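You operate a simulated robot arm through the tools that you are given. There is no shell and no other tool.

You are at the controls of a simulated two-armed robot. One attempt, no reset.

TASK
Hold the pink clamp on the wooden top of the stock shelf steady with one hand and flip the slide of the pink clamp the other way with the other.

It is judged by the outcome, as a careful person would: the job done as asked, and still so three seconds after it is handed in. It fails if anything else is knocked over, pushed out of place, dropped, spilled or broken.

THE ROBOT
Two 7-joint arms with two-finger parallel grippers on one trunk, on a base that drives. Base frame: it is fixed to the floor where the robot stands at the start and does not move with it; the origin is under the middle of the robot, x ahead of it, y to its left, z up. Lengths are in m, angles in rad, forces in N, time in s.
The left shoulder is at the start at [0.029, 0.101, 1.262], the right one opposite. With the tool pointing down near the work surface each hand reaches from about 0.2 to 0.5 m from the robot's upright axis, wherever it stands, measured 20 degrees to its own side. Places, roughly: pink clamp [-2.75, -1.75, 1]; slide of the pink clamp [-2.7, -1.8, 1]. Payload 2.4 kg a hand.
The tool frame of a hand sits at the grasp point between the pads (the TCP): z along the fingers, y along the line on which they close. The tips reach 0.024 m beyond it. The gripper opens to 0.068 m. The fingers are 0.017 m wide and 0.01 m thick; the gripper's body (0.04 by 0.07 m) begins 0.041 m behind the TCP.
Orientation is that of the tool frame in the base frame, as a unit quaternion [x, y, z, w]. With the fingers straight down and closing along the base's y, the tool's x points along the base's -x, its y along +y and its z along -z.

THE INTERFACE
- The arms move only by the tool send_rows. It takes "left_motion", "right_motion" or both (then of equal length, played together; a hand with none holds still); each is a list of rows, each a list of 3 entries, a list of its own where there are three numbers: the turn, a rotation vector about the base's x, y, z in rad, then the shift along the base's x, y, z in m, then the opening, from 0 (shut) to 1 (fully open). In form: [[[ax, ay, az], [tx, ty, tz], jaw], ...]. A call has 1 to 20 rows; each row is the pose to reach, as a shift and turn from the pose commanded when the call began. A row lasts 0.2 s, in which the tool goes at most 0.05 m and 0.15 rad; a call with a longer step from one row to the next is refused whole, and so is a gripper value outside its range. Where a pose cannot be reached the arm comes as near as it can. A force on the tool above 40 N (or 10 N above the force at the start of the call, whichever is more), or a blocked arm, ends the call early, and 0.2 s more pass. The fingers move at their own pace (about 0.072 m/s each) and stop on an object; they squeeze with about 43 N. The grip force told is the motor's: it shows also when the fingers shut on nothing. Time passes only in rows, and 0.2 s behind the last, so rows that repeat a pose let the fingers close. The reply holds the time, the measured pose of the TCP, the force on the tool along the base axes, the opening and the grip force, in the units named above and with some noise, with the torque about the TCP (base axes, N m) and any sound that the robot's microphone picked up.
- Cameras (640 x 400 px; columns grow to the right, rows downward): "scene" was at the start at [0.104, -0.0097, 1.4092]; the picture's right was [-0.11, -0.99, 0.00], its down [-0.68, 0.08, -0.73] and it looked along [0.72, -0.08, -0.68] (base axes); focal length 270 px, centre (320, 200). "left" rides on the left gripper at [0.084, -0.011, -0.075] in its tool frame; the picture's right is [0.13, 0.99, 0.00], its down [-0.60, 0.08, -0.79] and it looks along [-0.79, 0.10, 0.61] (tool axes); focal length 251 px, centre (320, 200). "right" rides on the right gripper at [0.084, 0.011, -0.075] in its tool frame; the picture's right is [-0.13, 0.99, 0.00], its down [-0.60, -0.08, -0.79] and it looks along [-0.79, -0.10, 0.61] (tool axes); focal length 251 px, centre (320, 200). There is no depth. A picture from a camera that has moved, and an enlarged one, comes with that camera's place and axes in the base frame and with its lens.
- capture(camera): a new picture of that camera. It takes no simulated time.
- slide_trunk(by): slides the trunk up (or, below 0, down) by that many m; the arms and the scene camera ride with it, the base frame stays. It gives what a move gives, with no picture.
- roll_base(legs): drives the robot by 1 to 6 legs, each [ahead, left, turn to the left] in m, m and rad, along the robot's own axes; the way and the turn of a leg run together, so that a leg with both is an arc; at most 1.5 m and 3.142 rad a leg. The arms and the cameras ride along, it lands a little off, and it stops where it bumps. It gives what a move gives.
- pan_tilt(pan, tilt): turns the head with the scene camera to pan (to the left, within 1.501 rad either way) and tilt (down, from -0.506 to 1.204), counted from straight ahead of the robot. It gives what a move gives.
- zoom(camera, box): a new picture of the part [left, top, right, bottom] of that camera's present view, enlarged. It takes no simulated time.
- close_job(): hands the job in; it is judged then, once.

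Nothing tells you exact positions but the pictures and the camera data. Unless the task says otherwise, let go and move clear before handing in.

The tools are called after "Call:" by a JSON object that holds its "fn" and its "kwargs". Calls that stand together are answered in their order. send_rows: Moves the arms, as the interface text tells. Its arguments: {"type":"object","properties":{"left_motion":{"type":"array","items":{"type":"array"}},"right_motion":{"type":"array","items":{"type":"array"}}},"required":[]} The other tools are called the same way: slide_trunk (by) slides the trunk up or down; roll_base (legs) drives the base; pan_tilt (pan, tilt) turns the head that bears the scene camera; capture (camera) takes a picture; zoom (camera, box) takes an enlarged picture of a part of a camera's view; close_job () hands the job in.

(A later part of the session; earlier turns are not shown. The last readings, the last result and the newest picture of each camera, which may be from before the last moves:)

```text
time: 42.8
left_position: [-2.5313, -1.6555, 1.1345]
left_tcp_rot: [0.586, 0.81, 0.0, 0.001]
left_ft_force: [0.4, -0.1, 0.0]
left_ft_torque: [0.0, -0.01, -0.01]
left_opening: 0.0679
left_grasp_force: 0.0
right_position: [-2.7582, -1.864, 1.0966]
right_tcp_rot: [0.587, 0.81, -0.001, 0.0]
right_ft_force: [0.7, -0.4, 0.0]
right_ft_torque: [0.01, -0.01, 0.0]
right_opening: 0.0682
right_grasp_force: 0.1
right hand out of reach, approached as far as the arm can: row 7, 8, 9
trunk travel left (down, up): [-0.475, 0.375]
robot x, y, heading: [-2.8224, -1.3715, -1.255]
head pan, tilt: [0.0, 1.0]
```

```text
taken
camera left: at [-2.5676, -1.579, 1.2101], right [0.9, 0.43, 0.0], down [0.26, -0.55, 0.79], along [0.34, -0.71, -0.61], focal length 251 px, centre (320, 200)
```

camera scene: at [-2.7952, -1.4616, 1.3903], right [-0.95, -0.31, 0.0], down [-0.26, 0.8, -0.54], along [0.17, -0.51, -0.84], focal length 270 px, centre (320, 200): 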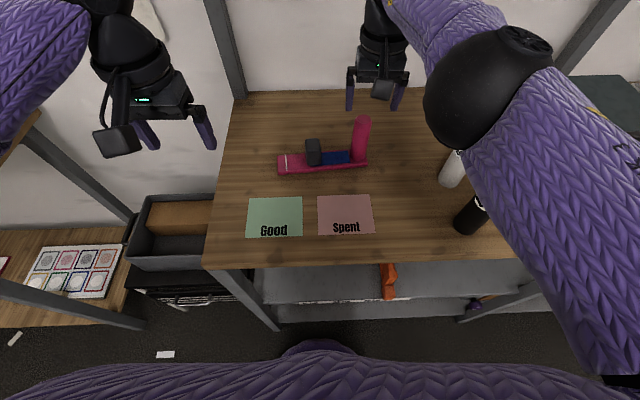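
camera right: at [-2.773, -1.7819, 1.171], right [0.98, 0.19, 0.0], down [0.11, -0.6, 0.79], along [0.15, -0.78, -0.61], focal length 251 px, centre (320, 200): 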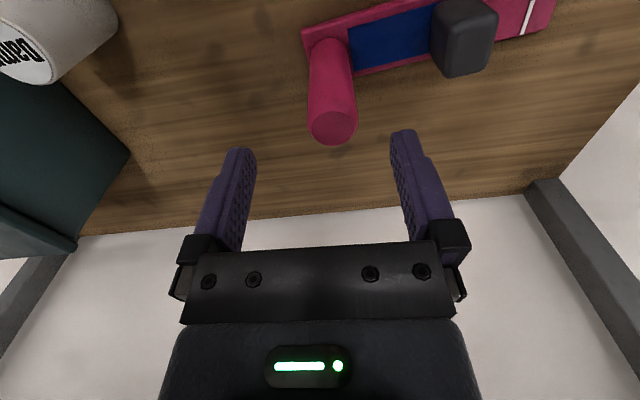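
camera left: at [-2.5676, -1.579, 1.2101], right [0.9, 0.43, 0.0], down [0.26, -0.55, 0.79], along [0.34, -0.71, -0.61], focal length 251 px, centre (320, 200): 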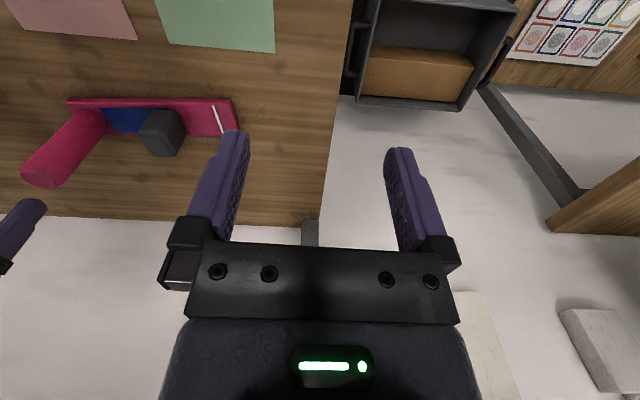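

The post is just out of reach with the tool straight down. I'll tilt the right hand forward by about 25° to extend its reach while staying above the post.

Call:
{"fn": "send_rows", "kwargs": {"right_motion": [[[-0.104, -0.034, 0], [0, 0, 0], 1], [[-0.207, -0.068, 0], [0, 0, 0], 1], [[-0.311, -0.102, 0], [0, 0, 0], 1], [[-0.414, -0.136, 0], [0, 0, 0], 1], [[-0.414, -0.136, 0], [0, 0, 0], 1]]}}

Call:
{"fn": "capture", "kwargs": {"camera": "scene"}}

Call:
{"fn": "capture", "kwargs": {"camera": "right"}}

```text
time: 44.0
left_position: [-2.5315, -1.6544, 1.1346]
left_tcp_rot: [0.587, 0.81, 0.0, -0.001]
left_ft_force: [0.5, -0.2, -1.0]
left_ft_torque: [-0.03, 0.0, 0.01]
left_opening: 0.0678
left_grasp_force: 0.0
right_position: [-2.7567, -1.8641, 1.0955]
right_tcp_rot: [0.572, 0.791, -0.127, 0.176]
right_ft_force: [-0.9, 0.4, 0.4]
right_ft_torque: [0.02, 0.0, -0.02]
right_opening: 0.0678
right_grasp_force: 0.1
right hand out of reach, approached as far as the arm can: row 1
trunk travel left (down, up): [-0.475, 0.375]
robot x, y, heading: [-2.8253, -1.3709, -1.253]
head pan, tilt: [0.0, 1.0]
```

```text
taken
camera scene: at [-2.7951, -1.4616, 1.3902], right [-0.95, -0.31, 0.0], down [-0.26, 0.8, -0.54], along [0.17, -0.51, -0.84], focal length 270 px, centre (320, 200)
```

scene: 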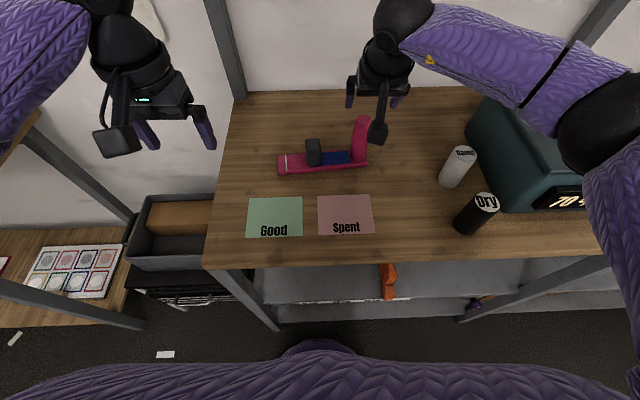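

```text
taken
camera right: at [-2.7804, -1.7597, 1.1274], right [0.98, 0.2, 0.05], down [-0.01, -0.23, 0.97], along [0.2, -0.95, -0.22], focal length 251 px, centre (320, 200)
```

right: 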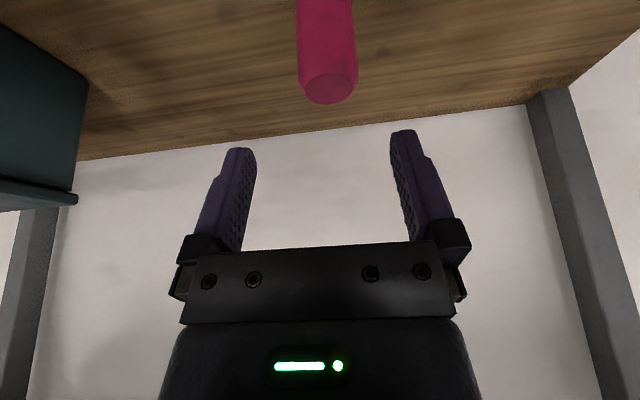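

The triangulated post position matches this view. Next I move the right hand over the post axis and descend to grip its upper part (TCP z≈1.01, fingertips above the knob's height).

Call:
{"fn": "send_rows", "kwargs": {"right_motion": [[[0, 0, 0], [0.006, -0.009, 0], 1], [[0, 0, 0], [0.012, -0.0175, 0], 1], [[0, 0, 0], [0.012, -0.0175, -0.015], 1], [[0, 0, 0], [0.012, -0.0175, -0.03], 1], [[0, 0, 0], [0.012, -0.0175, -0.045], 1], [[0, 0, 0], [0.012, -0.0175, -0.06], 1], [[0, 0, 0], [0.012, -0.0175, -0.075], 1], [[0, 0, 0], [0.012, -0.0175, -0.083], 1], [[0, 0, 0], [0.012, -0.0175, -0.083], 1]]}}

Call:
{"fn": "capture", "kwargs": {"camera": "scene"}}

Call:
{"fn": "capture", "kwargs": {"camera": "right"}}

Call:
{"fn": "capture", "kwargs": {"camera": "left"}}

```text
time: 46.0
left_position: [-2.5305, -1.6542, 1.1342]
left_tcp_rot: [0.586, 0.81, 0.0, 0.0]
left_ft_force: [0.3, 0.1, -0.4]
left_ft_torque: [-0.01, -0.01, 0.02]
left_opening: 0.0681
left_grasp_force: 0.1
right_position: [-2.7451, -1.8817, 1.0102]
right_tcp_rot: [0.572, 0.791, -0.127, 0.176]
right_ft_force: [-0.2, 0.1, 0.5]
right_ft_torque: [-0.03, 0.0, 0.01]
right_opening: 0.0678
right_grasp_force: 0.0
trunk travel left (down, up): [-0.475, 0.375]
robot x, y, heading: [-2.8199, -1.3727, -1.252]
head pan, tilt: [0.0, 1.0]
```

```text
taken
camera scene: at [-2.7951, -1.4616, 1.3903], right [-0.95, -0.31, 0.0], down [-0.26, 0.8, -0.54], along [0.17, -0.51, -0.84], focal length 270 px, centre (320, 200)
```

scene: 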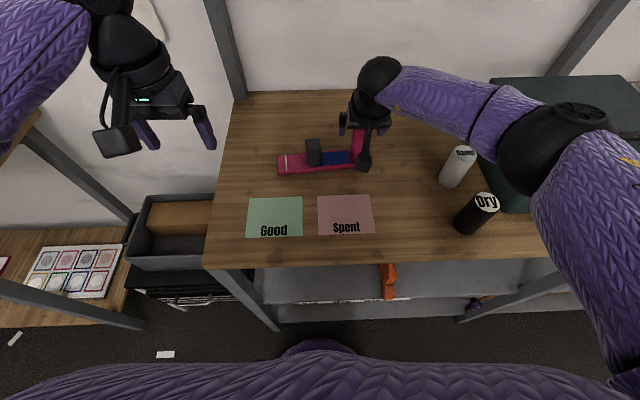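

```text
taken
camera right: at [-2.7685, -1.7765, 1.0424], right [0.98, 0.2, 0.05], down [-0.01, -0.23, 0.97], along [0.21, -0.95, -0.22], focal length 251 px, centre (320, 200)
```

right: 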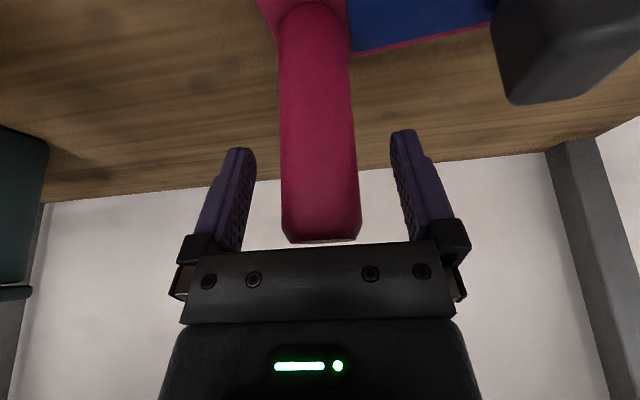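

```text
taken
camera left: at [-2.5675, -1.579, 1.2101], right [0.9, 0.43, 0.0], down [0.26, -0.55, 0.79], along [0.34, -0.71, -0.61], focal length 251 px, centre (320, 200)
```

left: 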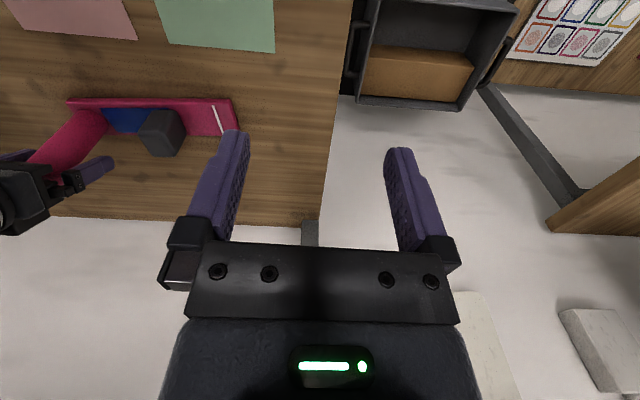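

The post is well centred between the right fingers. Closing the right gripper to hold the clamp steady.

Call:
{"fn": "send_rows", "kwargs": {"right_motion": [[[0, 0, 0], [0, 0, 0], 0.6], [[0, 0, 0], [0, 0, 0], 0.45], [[0, 0, 0], [0, 0, 0], 0.2], [[0, 0, 0], [0, 0, 0], 0], [[0, 0, 0], [0, 0, 0], 0]]}}

Call:
{"fn": "capture", "kwargs": {"camera": "right"}}

Call:
{"fn": "zoom", "kwargs": {"camera": "scene", "box": [265, 105, 425, 205]}}

```text
time: 47.2
left_position: [-2.5306, -1.6554, 1.1346]
left_tcp_rot: [0.586, 0.81, -0.001, -0.001]
left_ft_force: [-0.7, 0.1, -0.2]
left_ft_torque: [-0.01, -0.04, 0.01]
left_opening: 0.0679
left_grasp_force: 0.0
right_position: [-2.7455, -1.8822, 1.0104]
right_tcp_rot: [0.572, 0.791, -0.127, 0.176]
right_ft_force: [0.6, -0.3, -0.3]
right_ft_torque: [0.07, -0.22, -0.04]
right_opening: 0.0333
right_grasp_force: 42.5
trunk travel left (down, up): [-0.475, 0.375]
robot x, y, heading: [-2.824, -1.3725, -1.251]
head pan, tilt: [0.0, 1.0]
```

```text
taken
camera right: at [-2.7685, -1.7766, 1.0426], right [0.98, 0.2, 0.05], down [-0.01, -0.23, 0.97], along [0.21, -0.95, -0.22], focal length 251 px, centre (320, 200)
```

right: 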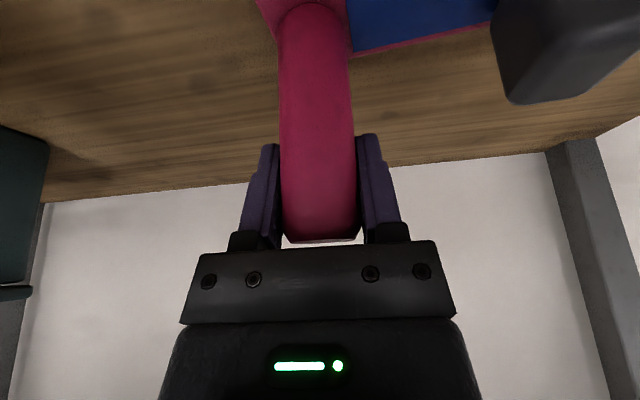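

```text
4.00 times, centred on (345, 155) of scene
camera zoom: at [-2.7951, -1.4616, 1.3902], right [-0.95, -0.31, 0.0], down [-0.26, 0.8, -0.54], along [0.17, -0.51, -0.84], focal length 1080 px, centre (220, 380)
```

zoom: 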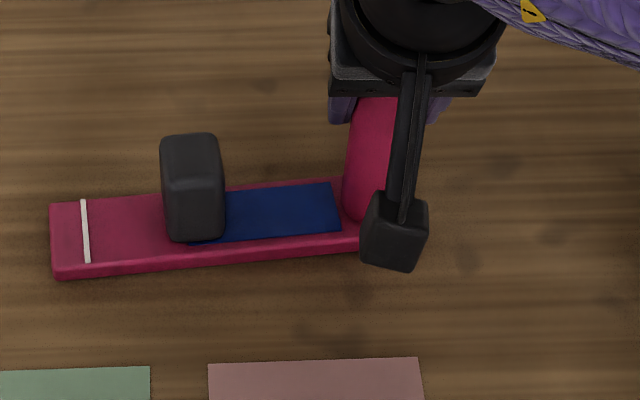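

The right hand holds the post firmly (opening 0.033, 42 N). Now I'll bring the left hand, tilted forward and yawed to align with the clamp, above the knob at z≈1.06.

Call:
{"fn": "send_rows", "kwargs": {"left_motion": [[[-0.0508, -0.0199, 0.0136], [-0.0123, -0.0184, -0.0075], 1], [[-0.1015, -0.0398, 0.0273], [-0.0245, -0.0368, -0.015], 1], [[-0.1523, -0.0596, 0.0409], [-0.0368, -0.0553, -0.0225], 1], [[-0.203, -0.0795, 0.0545], [-0.049, -0.0737, -0.03], 1], [[-0.2538, -0.0994, 0.0681], [-0.0613, -0.0921, -0.0375], 1], [[-0.3045, -0.1193, 0.0818], [-0.0736, -0.1105, -0.045], 1], [[-0.3553, -0.1391, 0.0954], [-0.0858, -0.1289, -0.0525], 1], [[-0.406, -0.159, 0.109], [-0.0981, -0.1474, -0.06], 1], [[-0.406, -0.159, 0.109], [-0.1103, -0.1658, -0.0675], 1], [[-0.406, -0.159, 0.109], [-0.1226, -0.1842, -0.075], 1], [[-0.406, -0.159, 0.109], [-0.1226, -0.1842, -0.075], 1]]}}

Call:
{"fn": "capture", "kwargs": {"camera": "scene"}}

Call:
{"fn": "capture", "kwargs": {"camera": "left"}}

Call:
{"fn": "capture", "kwargs": {"camera": "right"}}

```text
time: 49.6
left_position: [-2.6532, -1.8371, 1.0595]
left_tcp_rot: [0.528, 0.821, -0.117, 0.183]
left_ft_force: [0.4, -0.2, -0.7]
left_ft_torque: [0.01, 0.01, 0.01]
left_opening: 0.0682
left_grasp_force: 0.0
right_position: [-2.7445, -1.882, 1.0098]
right_tcp_rot: [0.572, 0.791, -0.127, 0.175]
right_ft_force: [0.3, 0.5, 1.9]
right_ft_torque: [0.03, -0.17, -0.13]
right_opening: 0.0329
right_grasp_force: 42.8
trunk travel left (down, up): [-0.475, 0.375]
robot x, y, heading: [-2.8248, -1.3776, -1.252]
head pan, tilt: [0.0, 1.0]
```

```text
taken
camera scene: at [-2.7953, -1.4615, 1.3903], right [-0.95, -0.31, 0.0], down [-0.26, 0.8, -0.54], along [0.17, -0.51, -0.84], focal length 270 px, centre (320, 200)
```

scene: 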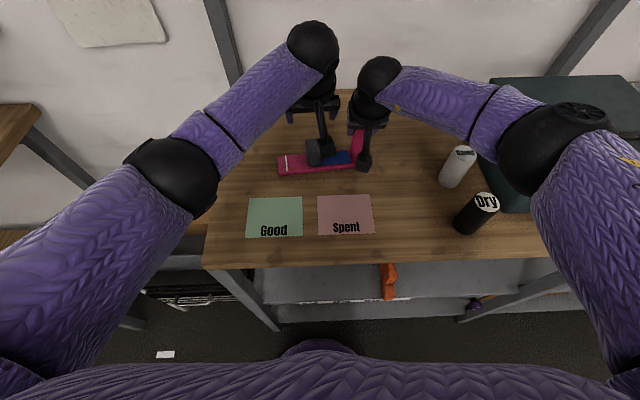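

```text
taken
camera left: at [-2.7082, -1.7447, 1.0918], right [0.85, 0.52, -0.05], down [0.16, -0.16, 0.97], along [0.5, -0.84, -0.22], focal length 251 px, centre (320, 200)
```

left: 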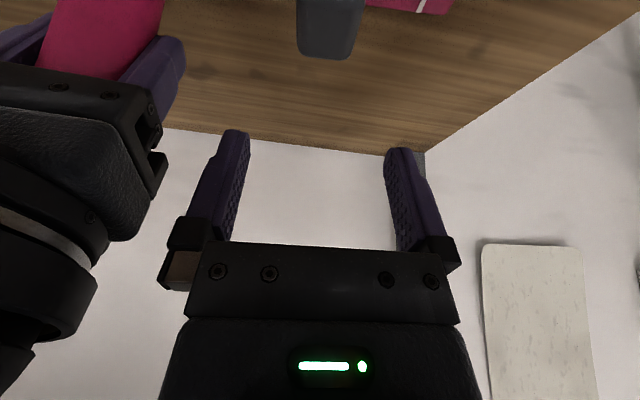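

```text
taken
camera right: at [-2.7688, -1.7765, 1.0426], right [0.98, 0.2, 0.05], down [-0.01, -0.23, 0.97], along [0.21, -0.95, -0.22], focal length 251 px, centre (320, 200)
```

right: 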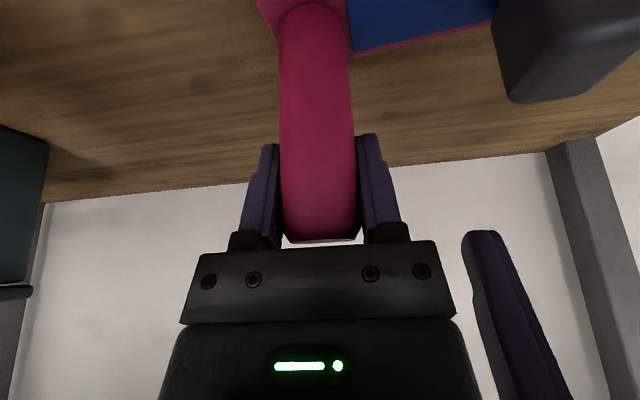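

The left hand is centred above the knob, clear of the right hand. Descending to put the fingers on either side of the knob.

Call:
{"fn": "send_rows", "kwargs": {"left_motion": [[[0, 0, 0], [0, -0.001, -0.015], 1], [[0, 0, 0], [0, -0.002, -0.03], 1], [[0, 0, 0], [0, -0.002, -0.045], 1], [[0, 0, 0], [0, -0.002, -0.06], 1], [[0, 0, 0], [0, -0.002, -0.075], 1], [[0, 0, 0], [0, -0.002, -0.088], 1], [[0, 0, 0], [0, -0.002, -0.098], 1], [[0, 0, 0], [0, -0.002, -0.098], 1]]}}

Call:
{"fn": "capture", "kwargs": {"camera": "left"}}

Call:
{"fn": "capture", "kwargs": {"camera": "right"}}

Call:
{"fn": "zoom", "kwargs": {"camera": "scene", "box": [265, 85, 425, 185]}}

```text
time: 51.4
left_position: [-2.6533, -1.8428, 0.9625]
left_tcp_rot: [0.528, 0.821, -0.117, 0.181]
left_ft_force: [-0.1, -0.7, 0.1]
left_ft_torque: [-0.01, 0.0, 0.01]
left_opening: 0.068
left_grasp_force: 0.0
right_position: [-2.7446, -1.8825, 1.0102]
right_tcp_rot: [0.572, 0.791, -0.126, 0.175]
right_ft_force: [-0.3, -0.8, 0.4]
right_ft_torque: [-0.01, -0.17, -0.09]
right_opening: 0.0331
right_grasp_force: 42.9
trunk travel left (down, up): [-0.475, 0.375]
robot x, y, heading: [-2.8214, -1.374, -1.255]
head pan, tilt: [0.0, 1.0]
```

```text
taken
camera left: at [-2.7078, -1.7482, 0.9951], right [0.85, 0.52, -0.05], down [0.16, -0.16, 0.97], along [0.5, -0.84, -0.22], focal length 251 px, centre (320, 200)
```

left: 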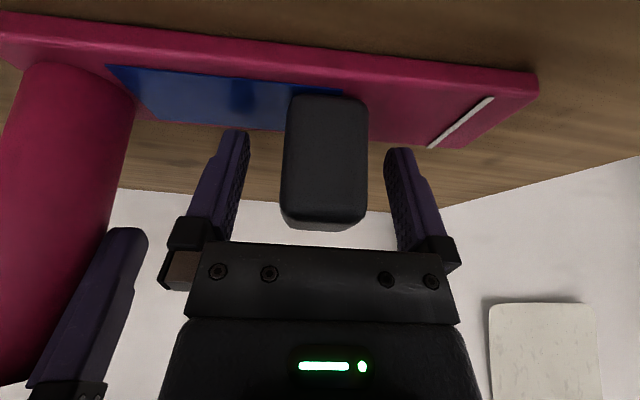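

```text
taken
camera right: at [-2.7688, -1.7766, 1.0426], right [0.98, 0.2, 0.05], down [-0.01, -0.23, 0.97], along [0.21, -0.95, -0.22], focal length 251 px, centre (320, 200)
```

right: 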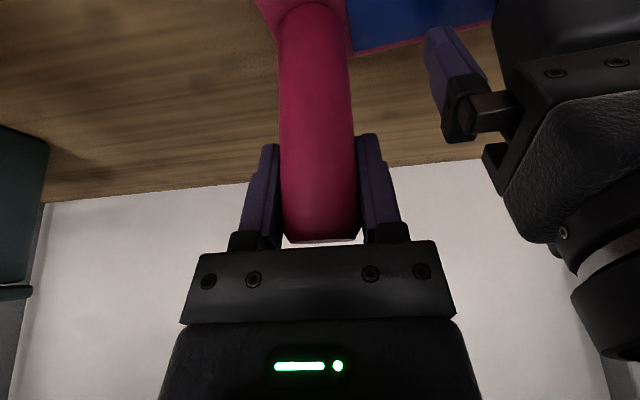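

```text
4.00 times, centred on (345, 135) of scene
camera zoom: at [-2.7954, -1.4616, 1.3903], right [-0.95, -0.31, 0.0], down [-0.26, 0.8, -0.54], along [0.17, -0.51, -0.84], focal length 1080 px, centre (220, 460)
```

zoom: 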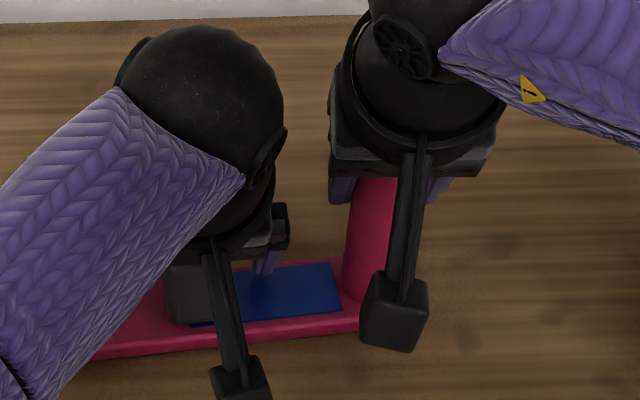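

The fingers straddle the knob with room on both sides. I'll close nearly onto it (about 2 mm slack), then test with a small push toward the white mark (left) while watching force.

Call:
{"fn": "send_rows", "kwargs": {"left_motion": [[[0, 0, 0], [0, 0, 0], 0.7], [[0, 0, 0], [0, 0, 0], 0.52], [[0, 0, 0], [0, 0, 0], 0.52]]}}

Call:
{"fn": "capture", "kwargs": {"camera": "left"}}

```text
time: 52.2
left_position: [-2.6539, -1.842, 0.9616]
left_tcp_rot: [0.527, 0.822, -0.117, 0.181]
left_ft_force: [-0.1, -0.5, 0.0]
left_ft_torque: [-0.02, 0.02, 0.04]
left_opening: 0.0356
left_grasp_force: 0.1
right_position: [-2.7457, -1.8812, 1.0098]
right_tcp_rot: [0.573, 0.791, -0.128, 0.175]
right_ft_force: [0.4, -0.3, 0.7]
right_ft_torque: [0.0, -0.1, -0.07]
right_opening: 0.0332
right_grasp_force: 43.0
trunk travel left (down, up): [-0.475, 0.375]
robot x, y, heading: [-2.8224, -1.3762, -1.252]
head pan, tilt: [0.0, 1.0]
```

```text
taken
camera left: at [-2.7078, -1.7483, 0.9953], right [0.85, 0.52, -0.05], down [0.16, -0.16, 0.97], along [0.5, -0.84, -0.22], focal length 251 px, centre (320, 200)
```

left: 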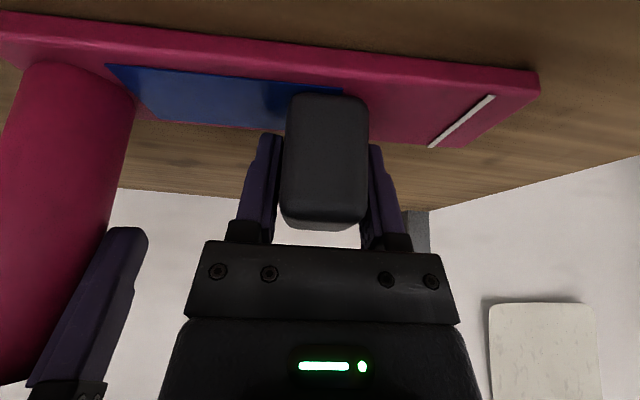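

The fingers are just about touching the knob. Testing a 10 mm slow push toward the white mark.

Call:
{"fn": "send_rows", "kwargs": {"left_motion": [[[0, 0, 0], [0.0023, 0.001, 0], 0.52], [[0, 0, 0], [0.0046, 0.0021, 0], 0.52], [[0, 0, 0], [0.0068, 0.0031, 0], 0.52], [[0, 0, 0], [0.0091, 0.0041, 0], 0.52]]}}

Call:
{"fn": "capture", "kwargs": {"camera": "left"}}

Call:
{"fn": "capture", "kwargs": {"camera": "right"}}

```text
time: 53.2
left_position: [-2.6452, -1.836, 0.9626]
left_tcp_rot: [0.528, 0.821, -0.117, 0.181]
left_ft_force: [-1.1, -0.5, -0.4]
left_ft_torque: [0.0, -0.06, -0.01]
left_opening: 0.0373
left_grasp_force: 1.5
right_position: [-2.7442, -1.8823, 1.0102]
right_tcp_rot: [0.572, 0.791, -0.127, 0.175]
right_ft_force: [2.1, 0.7, -1.2]
right_ft_torque: [-0.06, 0.0, -0.05]
right_opening: 0.033
right_grasp_force: 43.1
trunk travel left (down, up): [-0.475, 0.375]
robot x, y, heading: [-2.8219, -1.3714, -1.26]
head pan, tilt: [0.0, 1.0]
```

```text
taken
camera left: at [-2.6988, -1.7439, 0.9949], right [0.85, 0.52, -0.05], down [0.16, -0.16, 0.97], along [0.5, -0.84, -0.22], focal length 251 px, centre (320, 200)
```

left: 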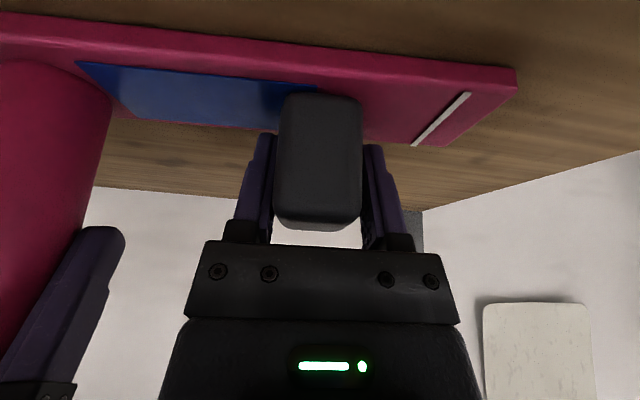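

```text
taken
camera right: at [-2.7685, -1.7765, 1.0426], right [0.98, 0.2, 0.05], down [-0.01, -0.23, 0.97], along [0.21, -0.95, -0.22], focal length 251 px, centre (320, 200)
```

right: 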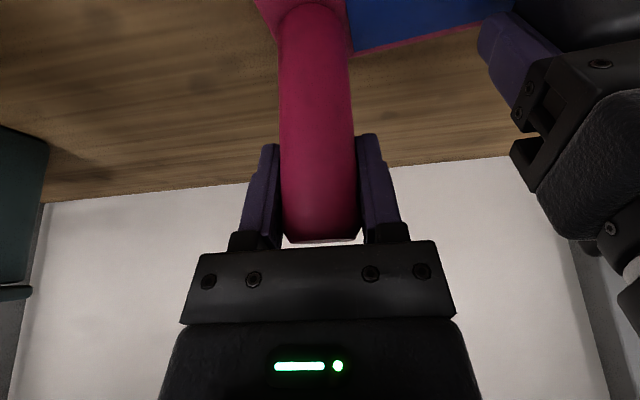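

The knob slid left easily (about 2 N) while the blue strip stayed fixed on the base. To be sure which end it started from, I'll gently push back right to see whether it stops at its starting position.

Call:
{"fn": "send_rows", "kwargs": {"left_motion": [[[0, 0, 0], [-0.0023, -0.001, 0], 0.52], [[0, 0, 0], [-0.0046, -0.0021, 0], 0.52], [[0, 0, 0], [-0.0068, -0.0031, 0], 0.52], [[0, 0, 0], [-0.0091, -0.0041, 0], 0.52], [[0, 0, 0], [-0.0109, -0.005, 0], 0.52], [[0, 0, 0], [-0.0127, -0.0058, 0], 0.52], [[0, 0, 0], [-0.0137, -0.0062, 0], 0.52]]}}

Call:
{"fn": "capture", "kwargs": {"camera": "left"}}

Call:
{"fn": "capture", "kwargs": {"camera": "right"}}

```text
time: 54.8
left_position: [-2.6578, -1.8431, 0.9612]
left_tcp_rot: [0.528, 0.822, -0.117, 0.181]
left_ft_force: [5.9, 4.4, 0.5]
left_ft_torque: [0.06, -0.02, 0.09]
left_opening: 0.0411
left_grasp_force: 3.6
right_position: [-2.7459, -1.8825, 1.0111]
right_tcp_rot: [0.573, 0.79, -0.127, 0.175]
right_ft_force: [-5.0, -3.4, 0.7]
right_ft_torque: [0.09, -0.38, -0.36]
right_opening: 0.0329
right_grasp_force: 42.9
trunk travel left (down, up): [-0.475, 0.375]
robot x, y, heading: [-2.8217, -1.3702, -1.251]
head pan, tilt: [0.0, 1.0]
```

```text
taken
camera left: at [-2.7123, -1.75, 0.9947], right [0.85, 0.52, -0.05], down [0.16, -0.16, 0.97], along [0.5, -0.84, -0.22], focal length 251 px, centre (320, 200)
```

left: 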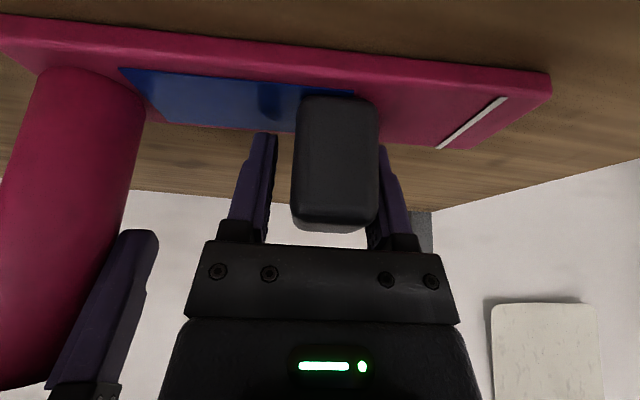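

```text
taken
camera right: at [-2.7689, -1.7768, 1.0427], right [0.98, 0.2, 0.05], down [-0.01, -0.23, 0.97], along [0.2, -0.95, -0.22], focal length 251 px, centre (320, 200)
```

right: 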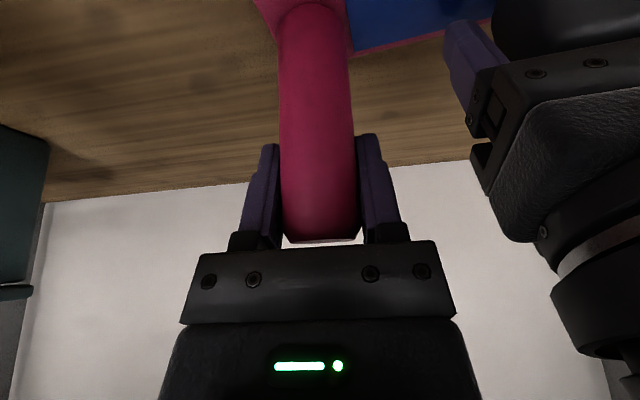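

It stops at its starting position when pushed right (force rises to ~7 N with no motion), so the start was the right-hand end stop and "the other way" is left, toward the white mark. Now sliding it left slowly along the clamp.

Call:
{"fn": "send_rows", "kwargs": {"left_motion": [[[0, 0, 0], [0.0046, 0.0021, 0], 0.52], [[0, 0, 0], [0.0091, 0.0041, 0], 0.52], [[0, 0, 0], [0.0137, 0.0062, 0], 0.52], [[0, 0, 0], [0.0182, 0.0083, 0], 0.52], [[0, 0, 0], [0.0228, 0.0104, 0], 0.52], [[0, 0, 0], [0.0273, 0.0124, 0], 0.52], [[0, 0, 0], [0.0319, 0.0145, 0], 0.52], [[0, 0, 0], [0.0364, 0.0166, 0], 0.52], [[0, 0, 0], [0.041, 0.0187, 0], 0.52], [[0, 0, 0], [0.0455, 0.0207, 0], 0.52]]}}

Call:
{"fn": "capture", "kwargs": {"camera": "left"}}

Call:
{"fn": "capture", "kwargs": {"camera": "right"}}

Call:
{"fn": "zoom", "kwargs": {"camera": "scene", "box": [265, 85, 425, 185]}}

```text
time: 57.0
left_position: [-2.6129, -1.8231, 0.963]
left_tcp_rot: [0.527, 0.822, -0.117, 0.182]
left_ft_force: [-1.1, -1.2, 0.8]
left_ft_torque: [0.03, -0.03, 0.03]
left_opening: 0.0373
left_grasp_force: 1.2
right_position: [-2.7441, -1.8827, 1.0103]
right_tcp_rot: [0.572, 0.791, -0.127, 0.175]
right_ft_force: [1.9, 1.5, -0.3]
right_ft_torque: [-0.02, -0.17, -0.11]
right_opening: 0.0329
right_grasp_force: 43.4
trunk travel left (down, up): [-0.475, 0.375]
robot x, y, heading: [-2.8187, -1.3738, -1.251]
head pan, tilt: [0.0, 1.0]
```

```text
taken
camera left: at [-2.6673, -1.7293, 0.9951], right [0.85, 0.52, -0.05], down [0.16, -0.16, 0.97], along [0.5, -0.84, -0.22], focal length 251 px, centre (320, 200)
```

left: 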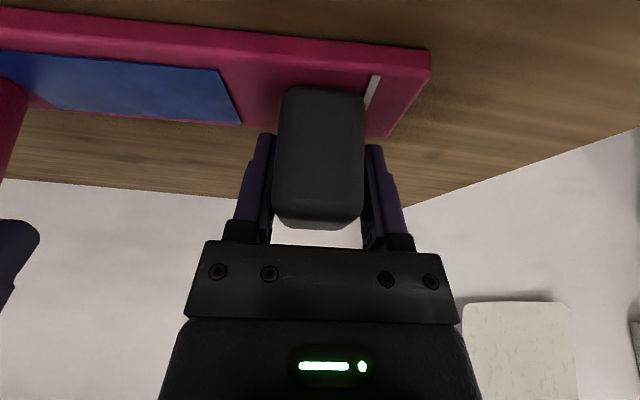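

```text
taken
camera right: at [-2.7686, -1.7766, 1.0426], right [0.98, 0.2, 0.05], down [-0.01, -0.23, 0.97], along [0.21, -0.95, -0.22], focal length 251 px, centre (320, 200)
```

right: 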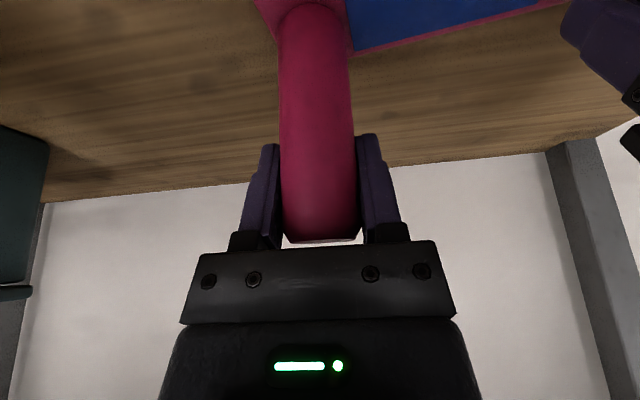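

```text
4.00 times, centred on (345, 135) of scene
camera zoom: at [-2.7952, -1.4616, 1.3903], right [-0.95, -0.31, 0.0], down [-0.26, 0.8, -0.54], along [0.17, -0.51, -0.84], focal length 1080 px, centre (220, 460)
```

zoom: 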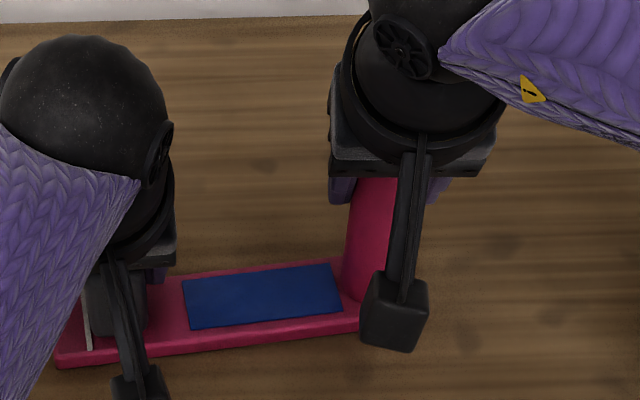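

The knob has reached near the white mark with low force (~2 N). I'll continue slowly until it meets the end stop.

Call:
{"fn": "send_rows", "kwargs": {"left_motion": [[[0, 0, 0], [0.0027, 0.0012, 0], 0.52], [[0, 0, 0], [0.0055, 0.0025, 0], 0.52], [[0, 0, 0], [0.0082, 0.0037, 0], 0.52], [[0, 0, 0], [0.0109, 0.005, 0], 0.52], [[0, 0, 0], [0.0137, 0.0062, 0], 0.52]]}}

Call:
{"fn": "capture", "kwargs": {"camera": "left"}}

```text
time: 58.2
left_position: [-2.5996, -1.8166, 0.9613]
left_tcp_rot: [0.528, 0.821, -0.118, 0.181]
left_ft_force: [-2.1, 0.1, 0.6]
left_ft_torque: [0.0, -0.06, 0.01]
left_opening: 0.0369
left_grasp_force: 1.2
right_position: [-2.7453, -1.8816, 1.01]
right_tcp_rot: [0.571, 0.792, -0.126, 0.176]
right_ft_force: [1.5, -0.4, -0.1]
right_ft_torque: [-0.01, -0.11, -0.21]
right_opening: 0.033
right_grasp_force: 43.1
trunk travel left (down, up): [-0.475, 0.375]
robot x, y, heading: [-2.8211, -1.3708, -1.252]
head pan, tilt: [0.0, 1.0]
```

```text
taken
camera left: at [-2.6536, -1.7237, 0.9946], right [0.85, 0.52, -0.05], down [0.16, -0.16, 0.97], along [0.5, -0.84, -0.22], focal length 251 px, centre (320, 200)
```

left: 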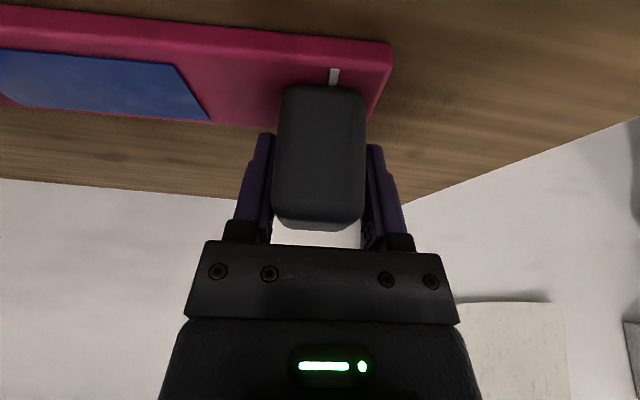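

The knob now covers the white mark and still moves with low force. A few more millimetres to find the end stop.

Call:
{"fn": "send_rows", "kwargs": {"left_motion": [[[0, 0, 0], [0.0018, 0.0008, 0], 0.52], [[0, 0, 0], [0.0036, 0.0017, 0], 0.52], [[0, 0, 0], [0.0055, 0.0025, 0], 0.52], [[0, 0, 0], [0.0073, 0.0033, 0], 0.52]]}}

Call:
{"fn": "capture", "kwargs": {"camera": "left"}}

```text
time: 59.2
left_position: [-2.5923, -1.8127, 0.962]
left_tcp_rot: [0.527, 0.822, -0.118, 0.182]
left_ft_force: [-10.4, -3.5, 1.4]
left_ft_torque: [0.09, -0.18, 0.18]
left_opening: 0.0439
left_grasp_force: 5.1
right_position: [-2.745, -1.8812, 1.0113]
right_tcp_rot: [0.572, 0.791, -0.126, 0.175]
right_ft_force: [9.6, 3.7, 0.2]
right_ft_torque: [-0.27, 0.36, -0.29]
right_opening: 0.0332
right_grasp_force: 43.4
trunk travel left (down, up): [-0.475, 0.375]
robot x, y, heading: [-2.8219, -1.3728, -1.249]
head pan, tilt: [0.0, 1.0]
```

```text
taken
camera left: at [-2.6465, -1.72, 0.9943], right [0.85, 0.52, -0.06], down [0.16, -0.16, 0.97], along [0.5, -0.84, -0.22], focal length 251 px, centre (320, 200)
```

left: 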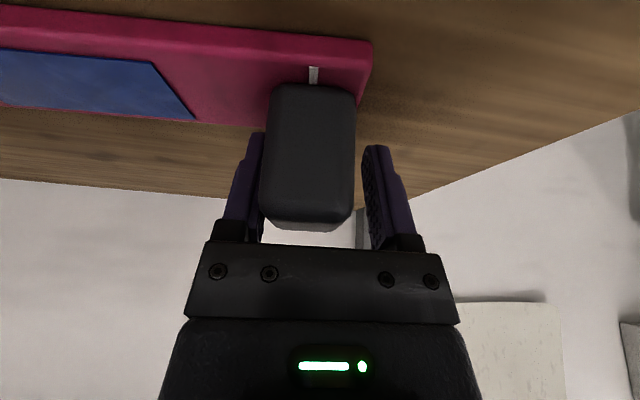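

The force rose to about 11 N with the knob stopped over the white mark: the slide is at its other end stop. Now I'll open the left gripper, ease off, and lift it clear while the right hand keeps holding.

Call:
{"fn": "send_rows", "kwargs": {"left_motion": [[[0, 0, 0], [-0.002, -0.001, 0], 0.75], [[0, 0, 0], [-0.004, -0.0018, 0], 1], [[0, 0, 0], [-0.004, -0.0018, 0], 1], [[0, 0, 0], [-0.004, -0.0018, 0.015], 1], [[0, 0, 0], [-0.004, -0.0018, 0.03], 1], [[0, 0, 0], [-0.004, -0.0018, 0.05], 1], [[0, 0, 0], [-0.004, -0.0018, 0.07], 1], [[0, 0, 0], [-0.004, -0.0018, 0.09], 1], [[0, 0, 0], [-0.004, -0.0018, 0.11], 1]]}}

Call:
{"fn": "capture", "kwargs": {"camera": "left"}}

Call:
{"fn": "capture", "kwargs": {"camera": "scene"}}

```text
time: 61.2
left_position: [-2.5952, -1.8157, 1.0706]
left_tcp_rot: [0.528, 0.821, -0.117, 0.182]
left_ft_force: [0.1, -0.9, 0.7]
left_ft_torque: [0.01, -0.01, -0.03]
left_opening: 0.0679
left_grasp_force: 0.1
right_position: [-2.7466, -1.8811, 1.01]
right_tcp_rot: [0.573, 0.79, -0.128, 0.175]
right_ft_force: [-0.6, -0.9, 0.4]
right_ft_torque: [0.02, -0.15, -0.18]
right_opening: 0.0329
right_grasp_force: 42.5
trunk travel left (down, up): [-0.475, 0.375]
robot x, y, heading: [-2.8219, -1.3713, -1.248]
head pan, tilt: [0.0, 1.0]
```

```text
taken
camera left: at [-2.6495, -1.7224, 1.1046], right [0.85, 0.52, -0.05], down [0.16, -0.16, 0.97], along [0.5, -0.84, -0.22], focal length 251 px, centre (320, 200)
```

left: 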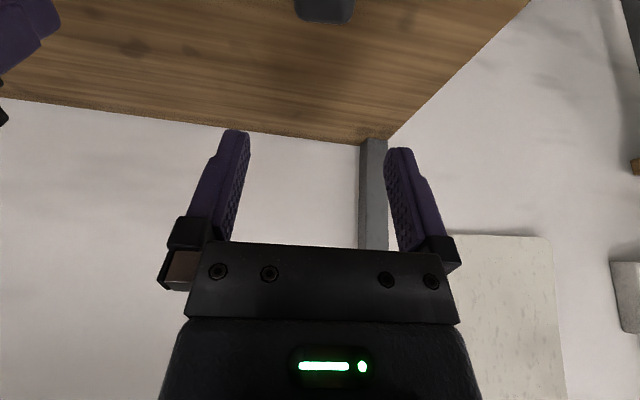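

```text
taken
camera scene: at [-2.7954, -1.4617, 1.3903], right [-0.95, -0.31, 0.0], down [-0.26, 0.8, -0.54], along [0.17, -0.51, -0.84], focal length 270 px, centre (320, 200)
```

scene: 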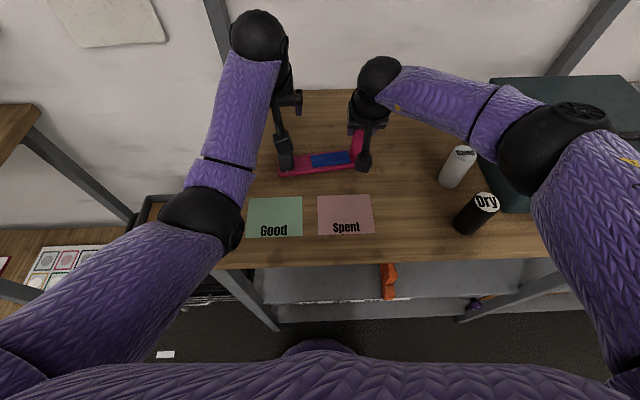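

The left hand is free and the slide appears to stay at the left end. I'll retract the left hand back to its earlier resting pose and look at the clamp.

Call:
{"fn": "send_rows", "kwargs": {"left_motion": [[[0, 0, 0], [0.006, 0.016, 0.0065], 1], [[0, 0, 0], [0.013, 0.032, 0.013], 1], [[0.0508, 0.0199, -0.0136], [0.0195, 0.048, 0.0195], 1], [[0.1015, 0.0398, -0.0273], [0.026, 0.064, 0.026], 1], [[0.1523, 0.0596, -0.0409], [0.0325, 0.08, 0.0325], 1], [[0.203, 0.0795, -0.0545], [0.039, 0.096, 0.039], 1], [[0.2538, 0.0994, -0.0681], [0.0455, 0.112, 0.0455], 1], [[0.3045, 0.1193, -0.0818], [0.052, 0.128, 0.052], 1], [[0.3553, 0.1391, -0.0954], [0.0585, 0.144, 0.0585], 1], [[0.406, 0.159, -0.109], [0.0646, 0.16, 0.064], 1]]}}

Call:
{"fn": "capture", "kwargs": {"camera": "left"}}

Call:
{"fn": "capture", "kwargs": {"camera": "scene"}}

Call:
{"fn": "zoom", "kwargs": {"camera": "scene", "box": [265, 105, 425, 205]}}

```text
time: 62.2
left_position: [-2.5686, -1.7593, 1.0998]
left_tcp_rot: [0.529, 0.829, -0.104, 0.152]
left_ft_force: [1.2, 0.2, -1.0]
left_ft_torque: [0.01, -0.03, 0.0]
left_opening: 0.0682
left_grasp_force: 0.1
left hand out of reach, approached as far as the arm can: row 5
right_position: [-2.7445, -1.8816, 1.0094]
right_tcp_rot: [0.573, 0.79, -0.127, 0.175]
right_ft_force: [-0.4, 0.0, 0.2]
right_ft_torque: [-0.11, 0.16, -0.02]
right_opening: 0.0331
right_grasp_force: 43.2
trunk travel left (down, up): [-0.475, 0.375]
robot x, y, heading: [-2.8193, -1.3713, -1.255]
head pan, tilt: [0.0, 1.0]
stopped in row 5 (left hand): the force on the tool passed its limit at 161 N (the readings are from after the stop); the commanded pose is now the measured one
```

```text
taken
camera left: at [-2.6221, -1.6689, 1.1396], right [0.85, 0.53, -0.06], down [0.2, -0.21, 0.96], along [0.49, -0.82, -0.29], focal length 251 px, centre (320, 200)
```

left: 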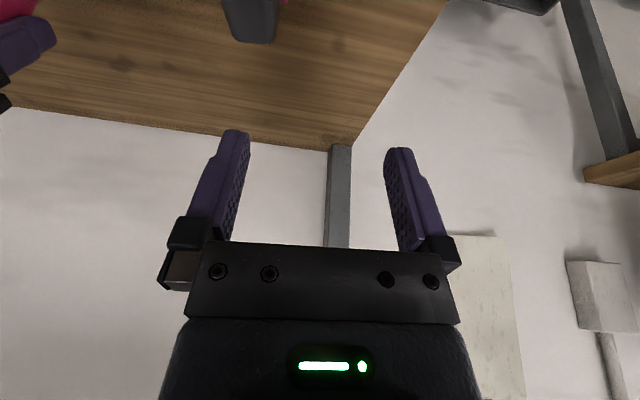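

```text
taken
camera scene: at [-2.7952, -1.4615, 1.3902], right [-0.95, -0.31, 0.0], down [-0.26, 0.8, -0.54], along [0.17, -0.51, -0.84], focal length 270 px, centre (320, 200)
```

scene: 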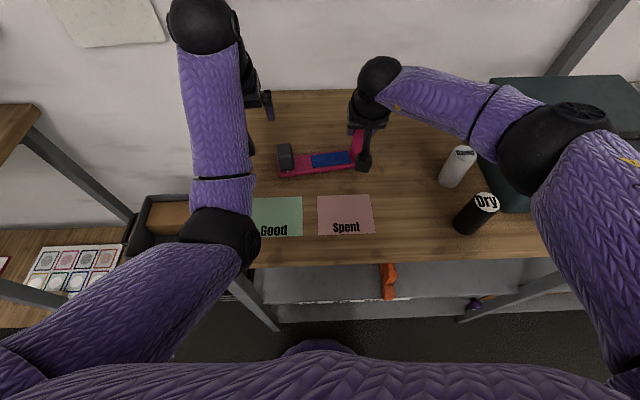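

```text
4.00 times, centred on (345, 155) of scene
camera zoom: at [-2.7952, -1.4615, 1.3902], right [-0.95, -0.31, 0.0], down [-0.26, 0.8, -0.54], along [0.17, -0.51, -0.84], focal length 1080 px, centre (220, 380)
```

zoom: 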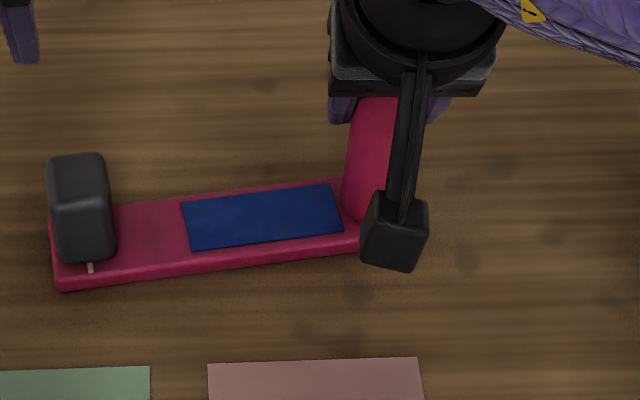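

The slide is at the left end over the white mark. The left arm's retract was stopped by a force spike though, so I'll look at the left elbow and surroundings before moving again.

Call:
{"fn": "pan_tilt", "kwargs": {"pan": 0.5, "tilt": 1.0}}

Call:
{"fn": "capture", "kwargs": {"camera": "scene"}}

Call:
{"fn": "pan_tilt", "kwargs": {"pan": 0.3, "tilt": 0.6}}

Call:
{"fn": "capture", "kwargs": {"camera": "scene"}}

Call:
{"fn": "capture", "kwargs": {"camera": "right"}}

```text
time: 63.2
left_position: [-2.5678, -1.76, 1.0997]
left_tcp_rot: [0.528, 0.829, -0.103, 0.152]
left_ft_force: [0.0, 0.5, 0.5]
left_ft_torque: [0.0, 0.03, -0.03]
left_opening: 0.0677
left_grasp_force: 0.1
right_position: [-2.7452, -1.8824, 1.0107]
right_tcp_rot: [0.572, 0.791, -0.126, 0.175]
right_ft_force: [0.0, 0.0, 0.2]
right_ft_torque: [-0.07, 0.13, -0.07]
right_opening: 0.0329
right_grasp_force: 42.9
trunk travel left (down, up): [-0.475, 0.375]
robot x, y, heading: [-2.826, -1.3735, -1.255]
head pan, tilt: [0.499, 1.0]
```

```text
taken
camera scene: at [-2.7662, -1.4431, 1.3903], right [-0.69, -0.73, 0.0], down [-0.61, 0.58, -0.54], along [0.39, -0.37, -0.84], focal length 270 px, centre (320, 200)
```

scene: 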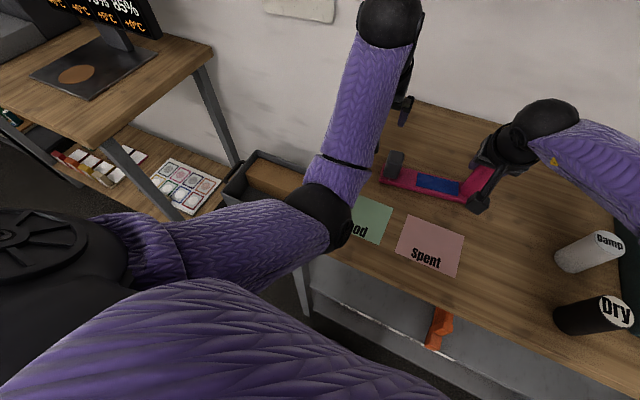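

```text
time: 64.0
left_position: [-2.5693, -1.7597, 1.0998]
left_tcp_rot: [0.528, 0.829, -0.104, 0.151]
left_ft_force: [-0.7, -0.5, -0.8]
left_ft_torque: [0.0, -0.02, -0.02]
left_opening: 0.068
left_grasp_force: 0.0
right_position: [-2.7451, -1.881, 1.01]
right_tcp_rot: [0.573, 0.791, -0.127, 0.175]
right_ft_force: [0.4, -0.6, 0.5]
right_ft_torque: [-0.09, 0.12, -0.09]
right_opening: 0.0328
right_grasp_force: 43.2
trunk travel left (down, up): [-0.475, 0.375]
robot x, y, heading: [-2.8251, -1.3733, -1.247]
head pan, tilt: [0.3, 0.6]
```

```text
taken
camera scene: at [-2.7657, -1.4674, 1.4222], right [-0.82, -0.58, 0.0], down [-0.33, 0.46, -0.82], along [0.48, -0.67, -0.57], focal length 270 px, centre (320, 200)
```

scene: 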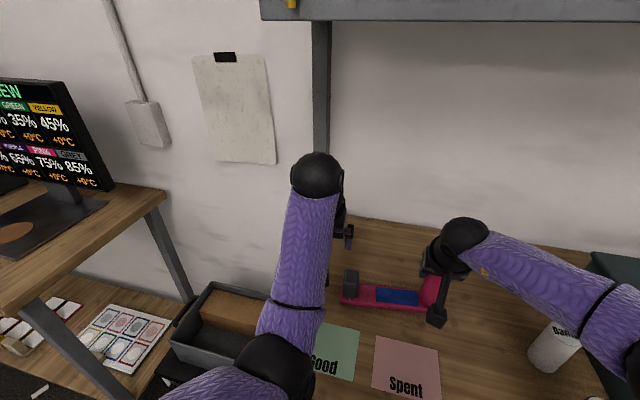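

```text
taken
camera right: at [-2.7686, -1.7765, 1.0426], right [0.98, 0.2, 0.05], down [-0.01, -0.23, 0.97], along [0.21, -0.95, -0.22], focal length 251 px, centre (320, 200)
```

right: 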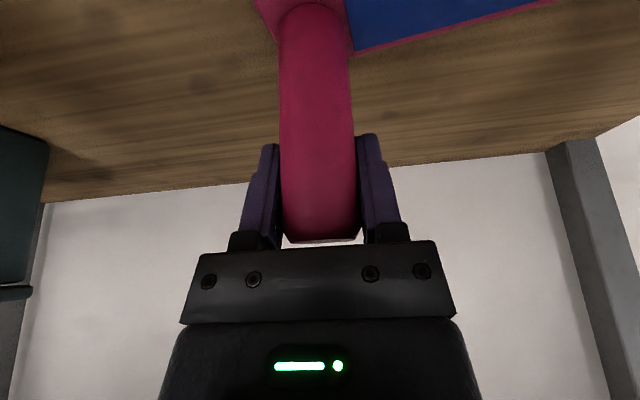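

The left arm isn't visibly touching anything now; it was likely an arm reconfiguration near a reach limit. I'll compare the clamp's placement against the earlier picture at the same head pose.

Call:
{"fn": "pan_tilt", "kwargs": {"pan": 0.0, "tilt": 1.0}}

Call:
{"fn": "zoom", "kwargs": {"camera": "scene", "box": [265, 105, 385, 180]}}

Call:
{"fn": "zoom", "kwargs": {"camera": "scene", "box": [180, 150, 340, 270]}}

Call:
{"fn": "zoom", "kwargs": {"camera": "left", "box": [0, 0, 320, 200]}}

```text
time: 64.9
left_position: [-2.5685, -1.7608, 1.0986]
left_tcp_rot: [0.528, 0.829, -0.103, 0.151]
left_ft_force: [0.2, 0.4, -0.9]
left_ft_torque: [0.0, 0.0, 0.01]
left_opening: 0.0682
left_grasp_force: 0.2
right_position: [-2.7455, -1.8816, 1.009]
right_tcp_rot: [0.573, 0.791, -0.126, 0.174]
right_ft_force: [0.5, -0.2, 0.5]
right_ft_torque: [-0.07, 0.13, -0.07]
right_opening: 0.033
right_grasp_force: 43.1
trunk travel left (down, up): [-0.475, 0.375]
robot x, y, heading: [-2.822, -1.3746, -1.258]
head pan, tilt: [0.0, 1.0]
```

```text
5.33 times, centred on (325, 142) of scene
camera zoom: at [-2.7952, -1.4616, 1.3903], right [-0.95, -0.31, 0.0], down [-0.26, 0.8, -0.54], along [0.17, -0.51, -0.84], focal length 1439 px, centre (293, 507)
```

zoom: 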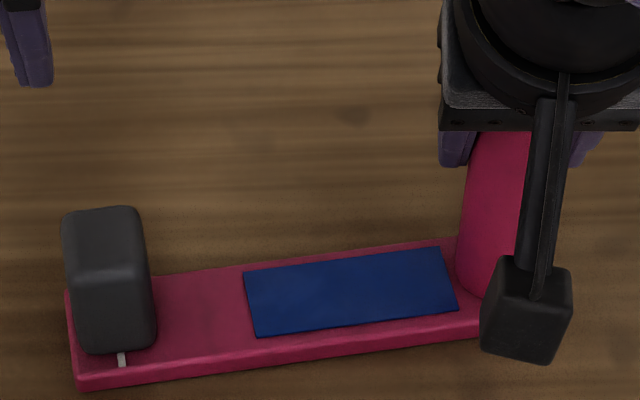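

```text
3.33 times, centred on (260, 210) of scene
camera zoom: at [-2.7952, -1.4616, 1.3903], right [-0.95, -0.31, 0.0], down [-0.26, 0.8, -0.54], along [0.17, -0.51, -0.84], focal length 900 px, centre (520, 167)
```

zoom: 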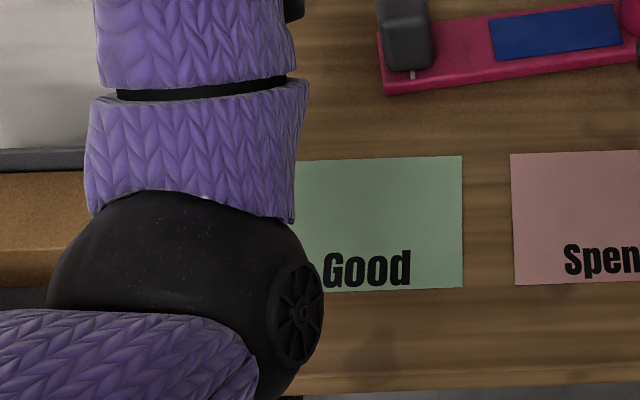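

```text
2.00 times, centred on (160, 100) of left
camera zoom: at [-2.6221, -1.6688, 1.1395], right [0.85, 0.53, -0.06], down [0.2, -0.22, 0.96], along [0.49, -0.82, -0.29], focal length 503 px, centre (640, 400)
```

zoom: 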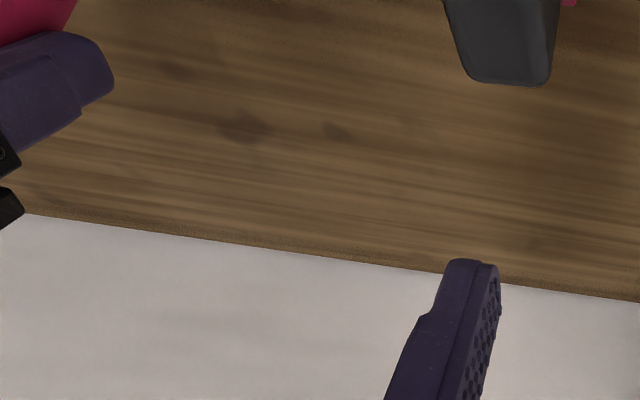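

The clamp stayed put apart from a ~2° settle about its post, and the slide is at its far stop over the white mark. Now I release the right hand by opening the fingers in place.

Call:
{"fn": "send_rows", "kwargs": {"right_motion": [[[0, 0, 0], [0, 0, 0], 0.6], [[0, 0, 0], [0, 0, 0], 0.8], [[0, 0, 0], [0, 0, 0], 1], [[0, 0, 0], [0, 0, 0], 1]]}}

Call:
{"fn": "capture", "kwargs": {"camera": "right"}}

Call:
{"fn": "zoom", "kwargs": {"camera": "scene", "box": [265, 105, 385, 180]}}

```text
time: 65.9
left_position: [-2.5692, -1.7602, 1.099]
left_tcp_rot: [0.529, 0.829, -0.104, 0.151]
left_ft_force: [0.7, 0.0, 0.1]
left_ft_torque: [0.0, -0.01, 0.01]
left_opening: 0.0679
left_grasp_force: 0.1
right_position: [-2.7441, -1.8812, 1.0099]
right_tcp_rot: [0.572, 0.791, -0.126, 0.174]
right_ft_force: [-0.7, -0.5, 0.7]
right_ft_torque: [-0.02, -0.02, 0.0]
right_opening: 0.068
right_grasp_force: 0.1
trunk travel left (down, up): [-0.475, 0.375]
robot x, y, heading: [-2.8204, -1.3712, -1.252]
head pan, tilt: [0.0, 1.0]
```

```text
taken
camera right: at [-2.7686, -1.7766, 1.0426], right [0.98, 0.2, 0.05], down [-0.01, -0.23, 0.97], along [0.21, -0.95, -0.22], focal length 251 px, centre (320, 200)
```

right: 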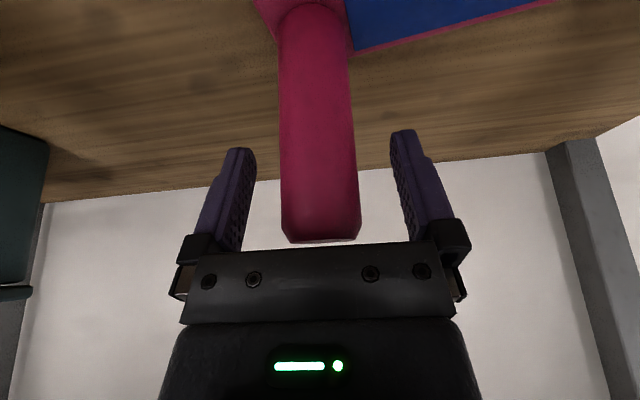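

```text
5.33 times, centred on (325, 142) of scene
camera zoom: at [-2.7952, -1.4616, 1.3903], right [-0.95, -0.31, 0.0], down [-0.26, 0.8, -0.54], along [0.17, -0.51, -0.84], focal length 1439 px, centre (293, 507)
```

zoom: 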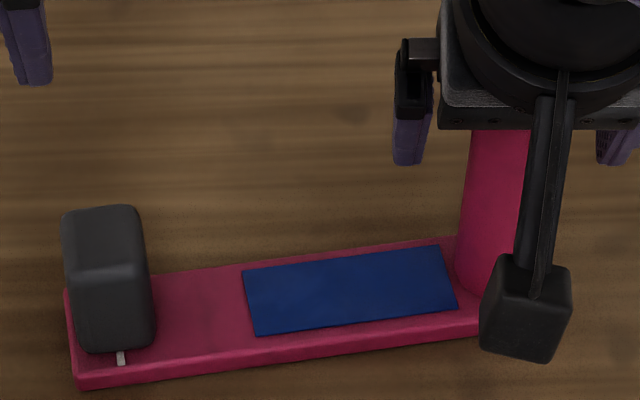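

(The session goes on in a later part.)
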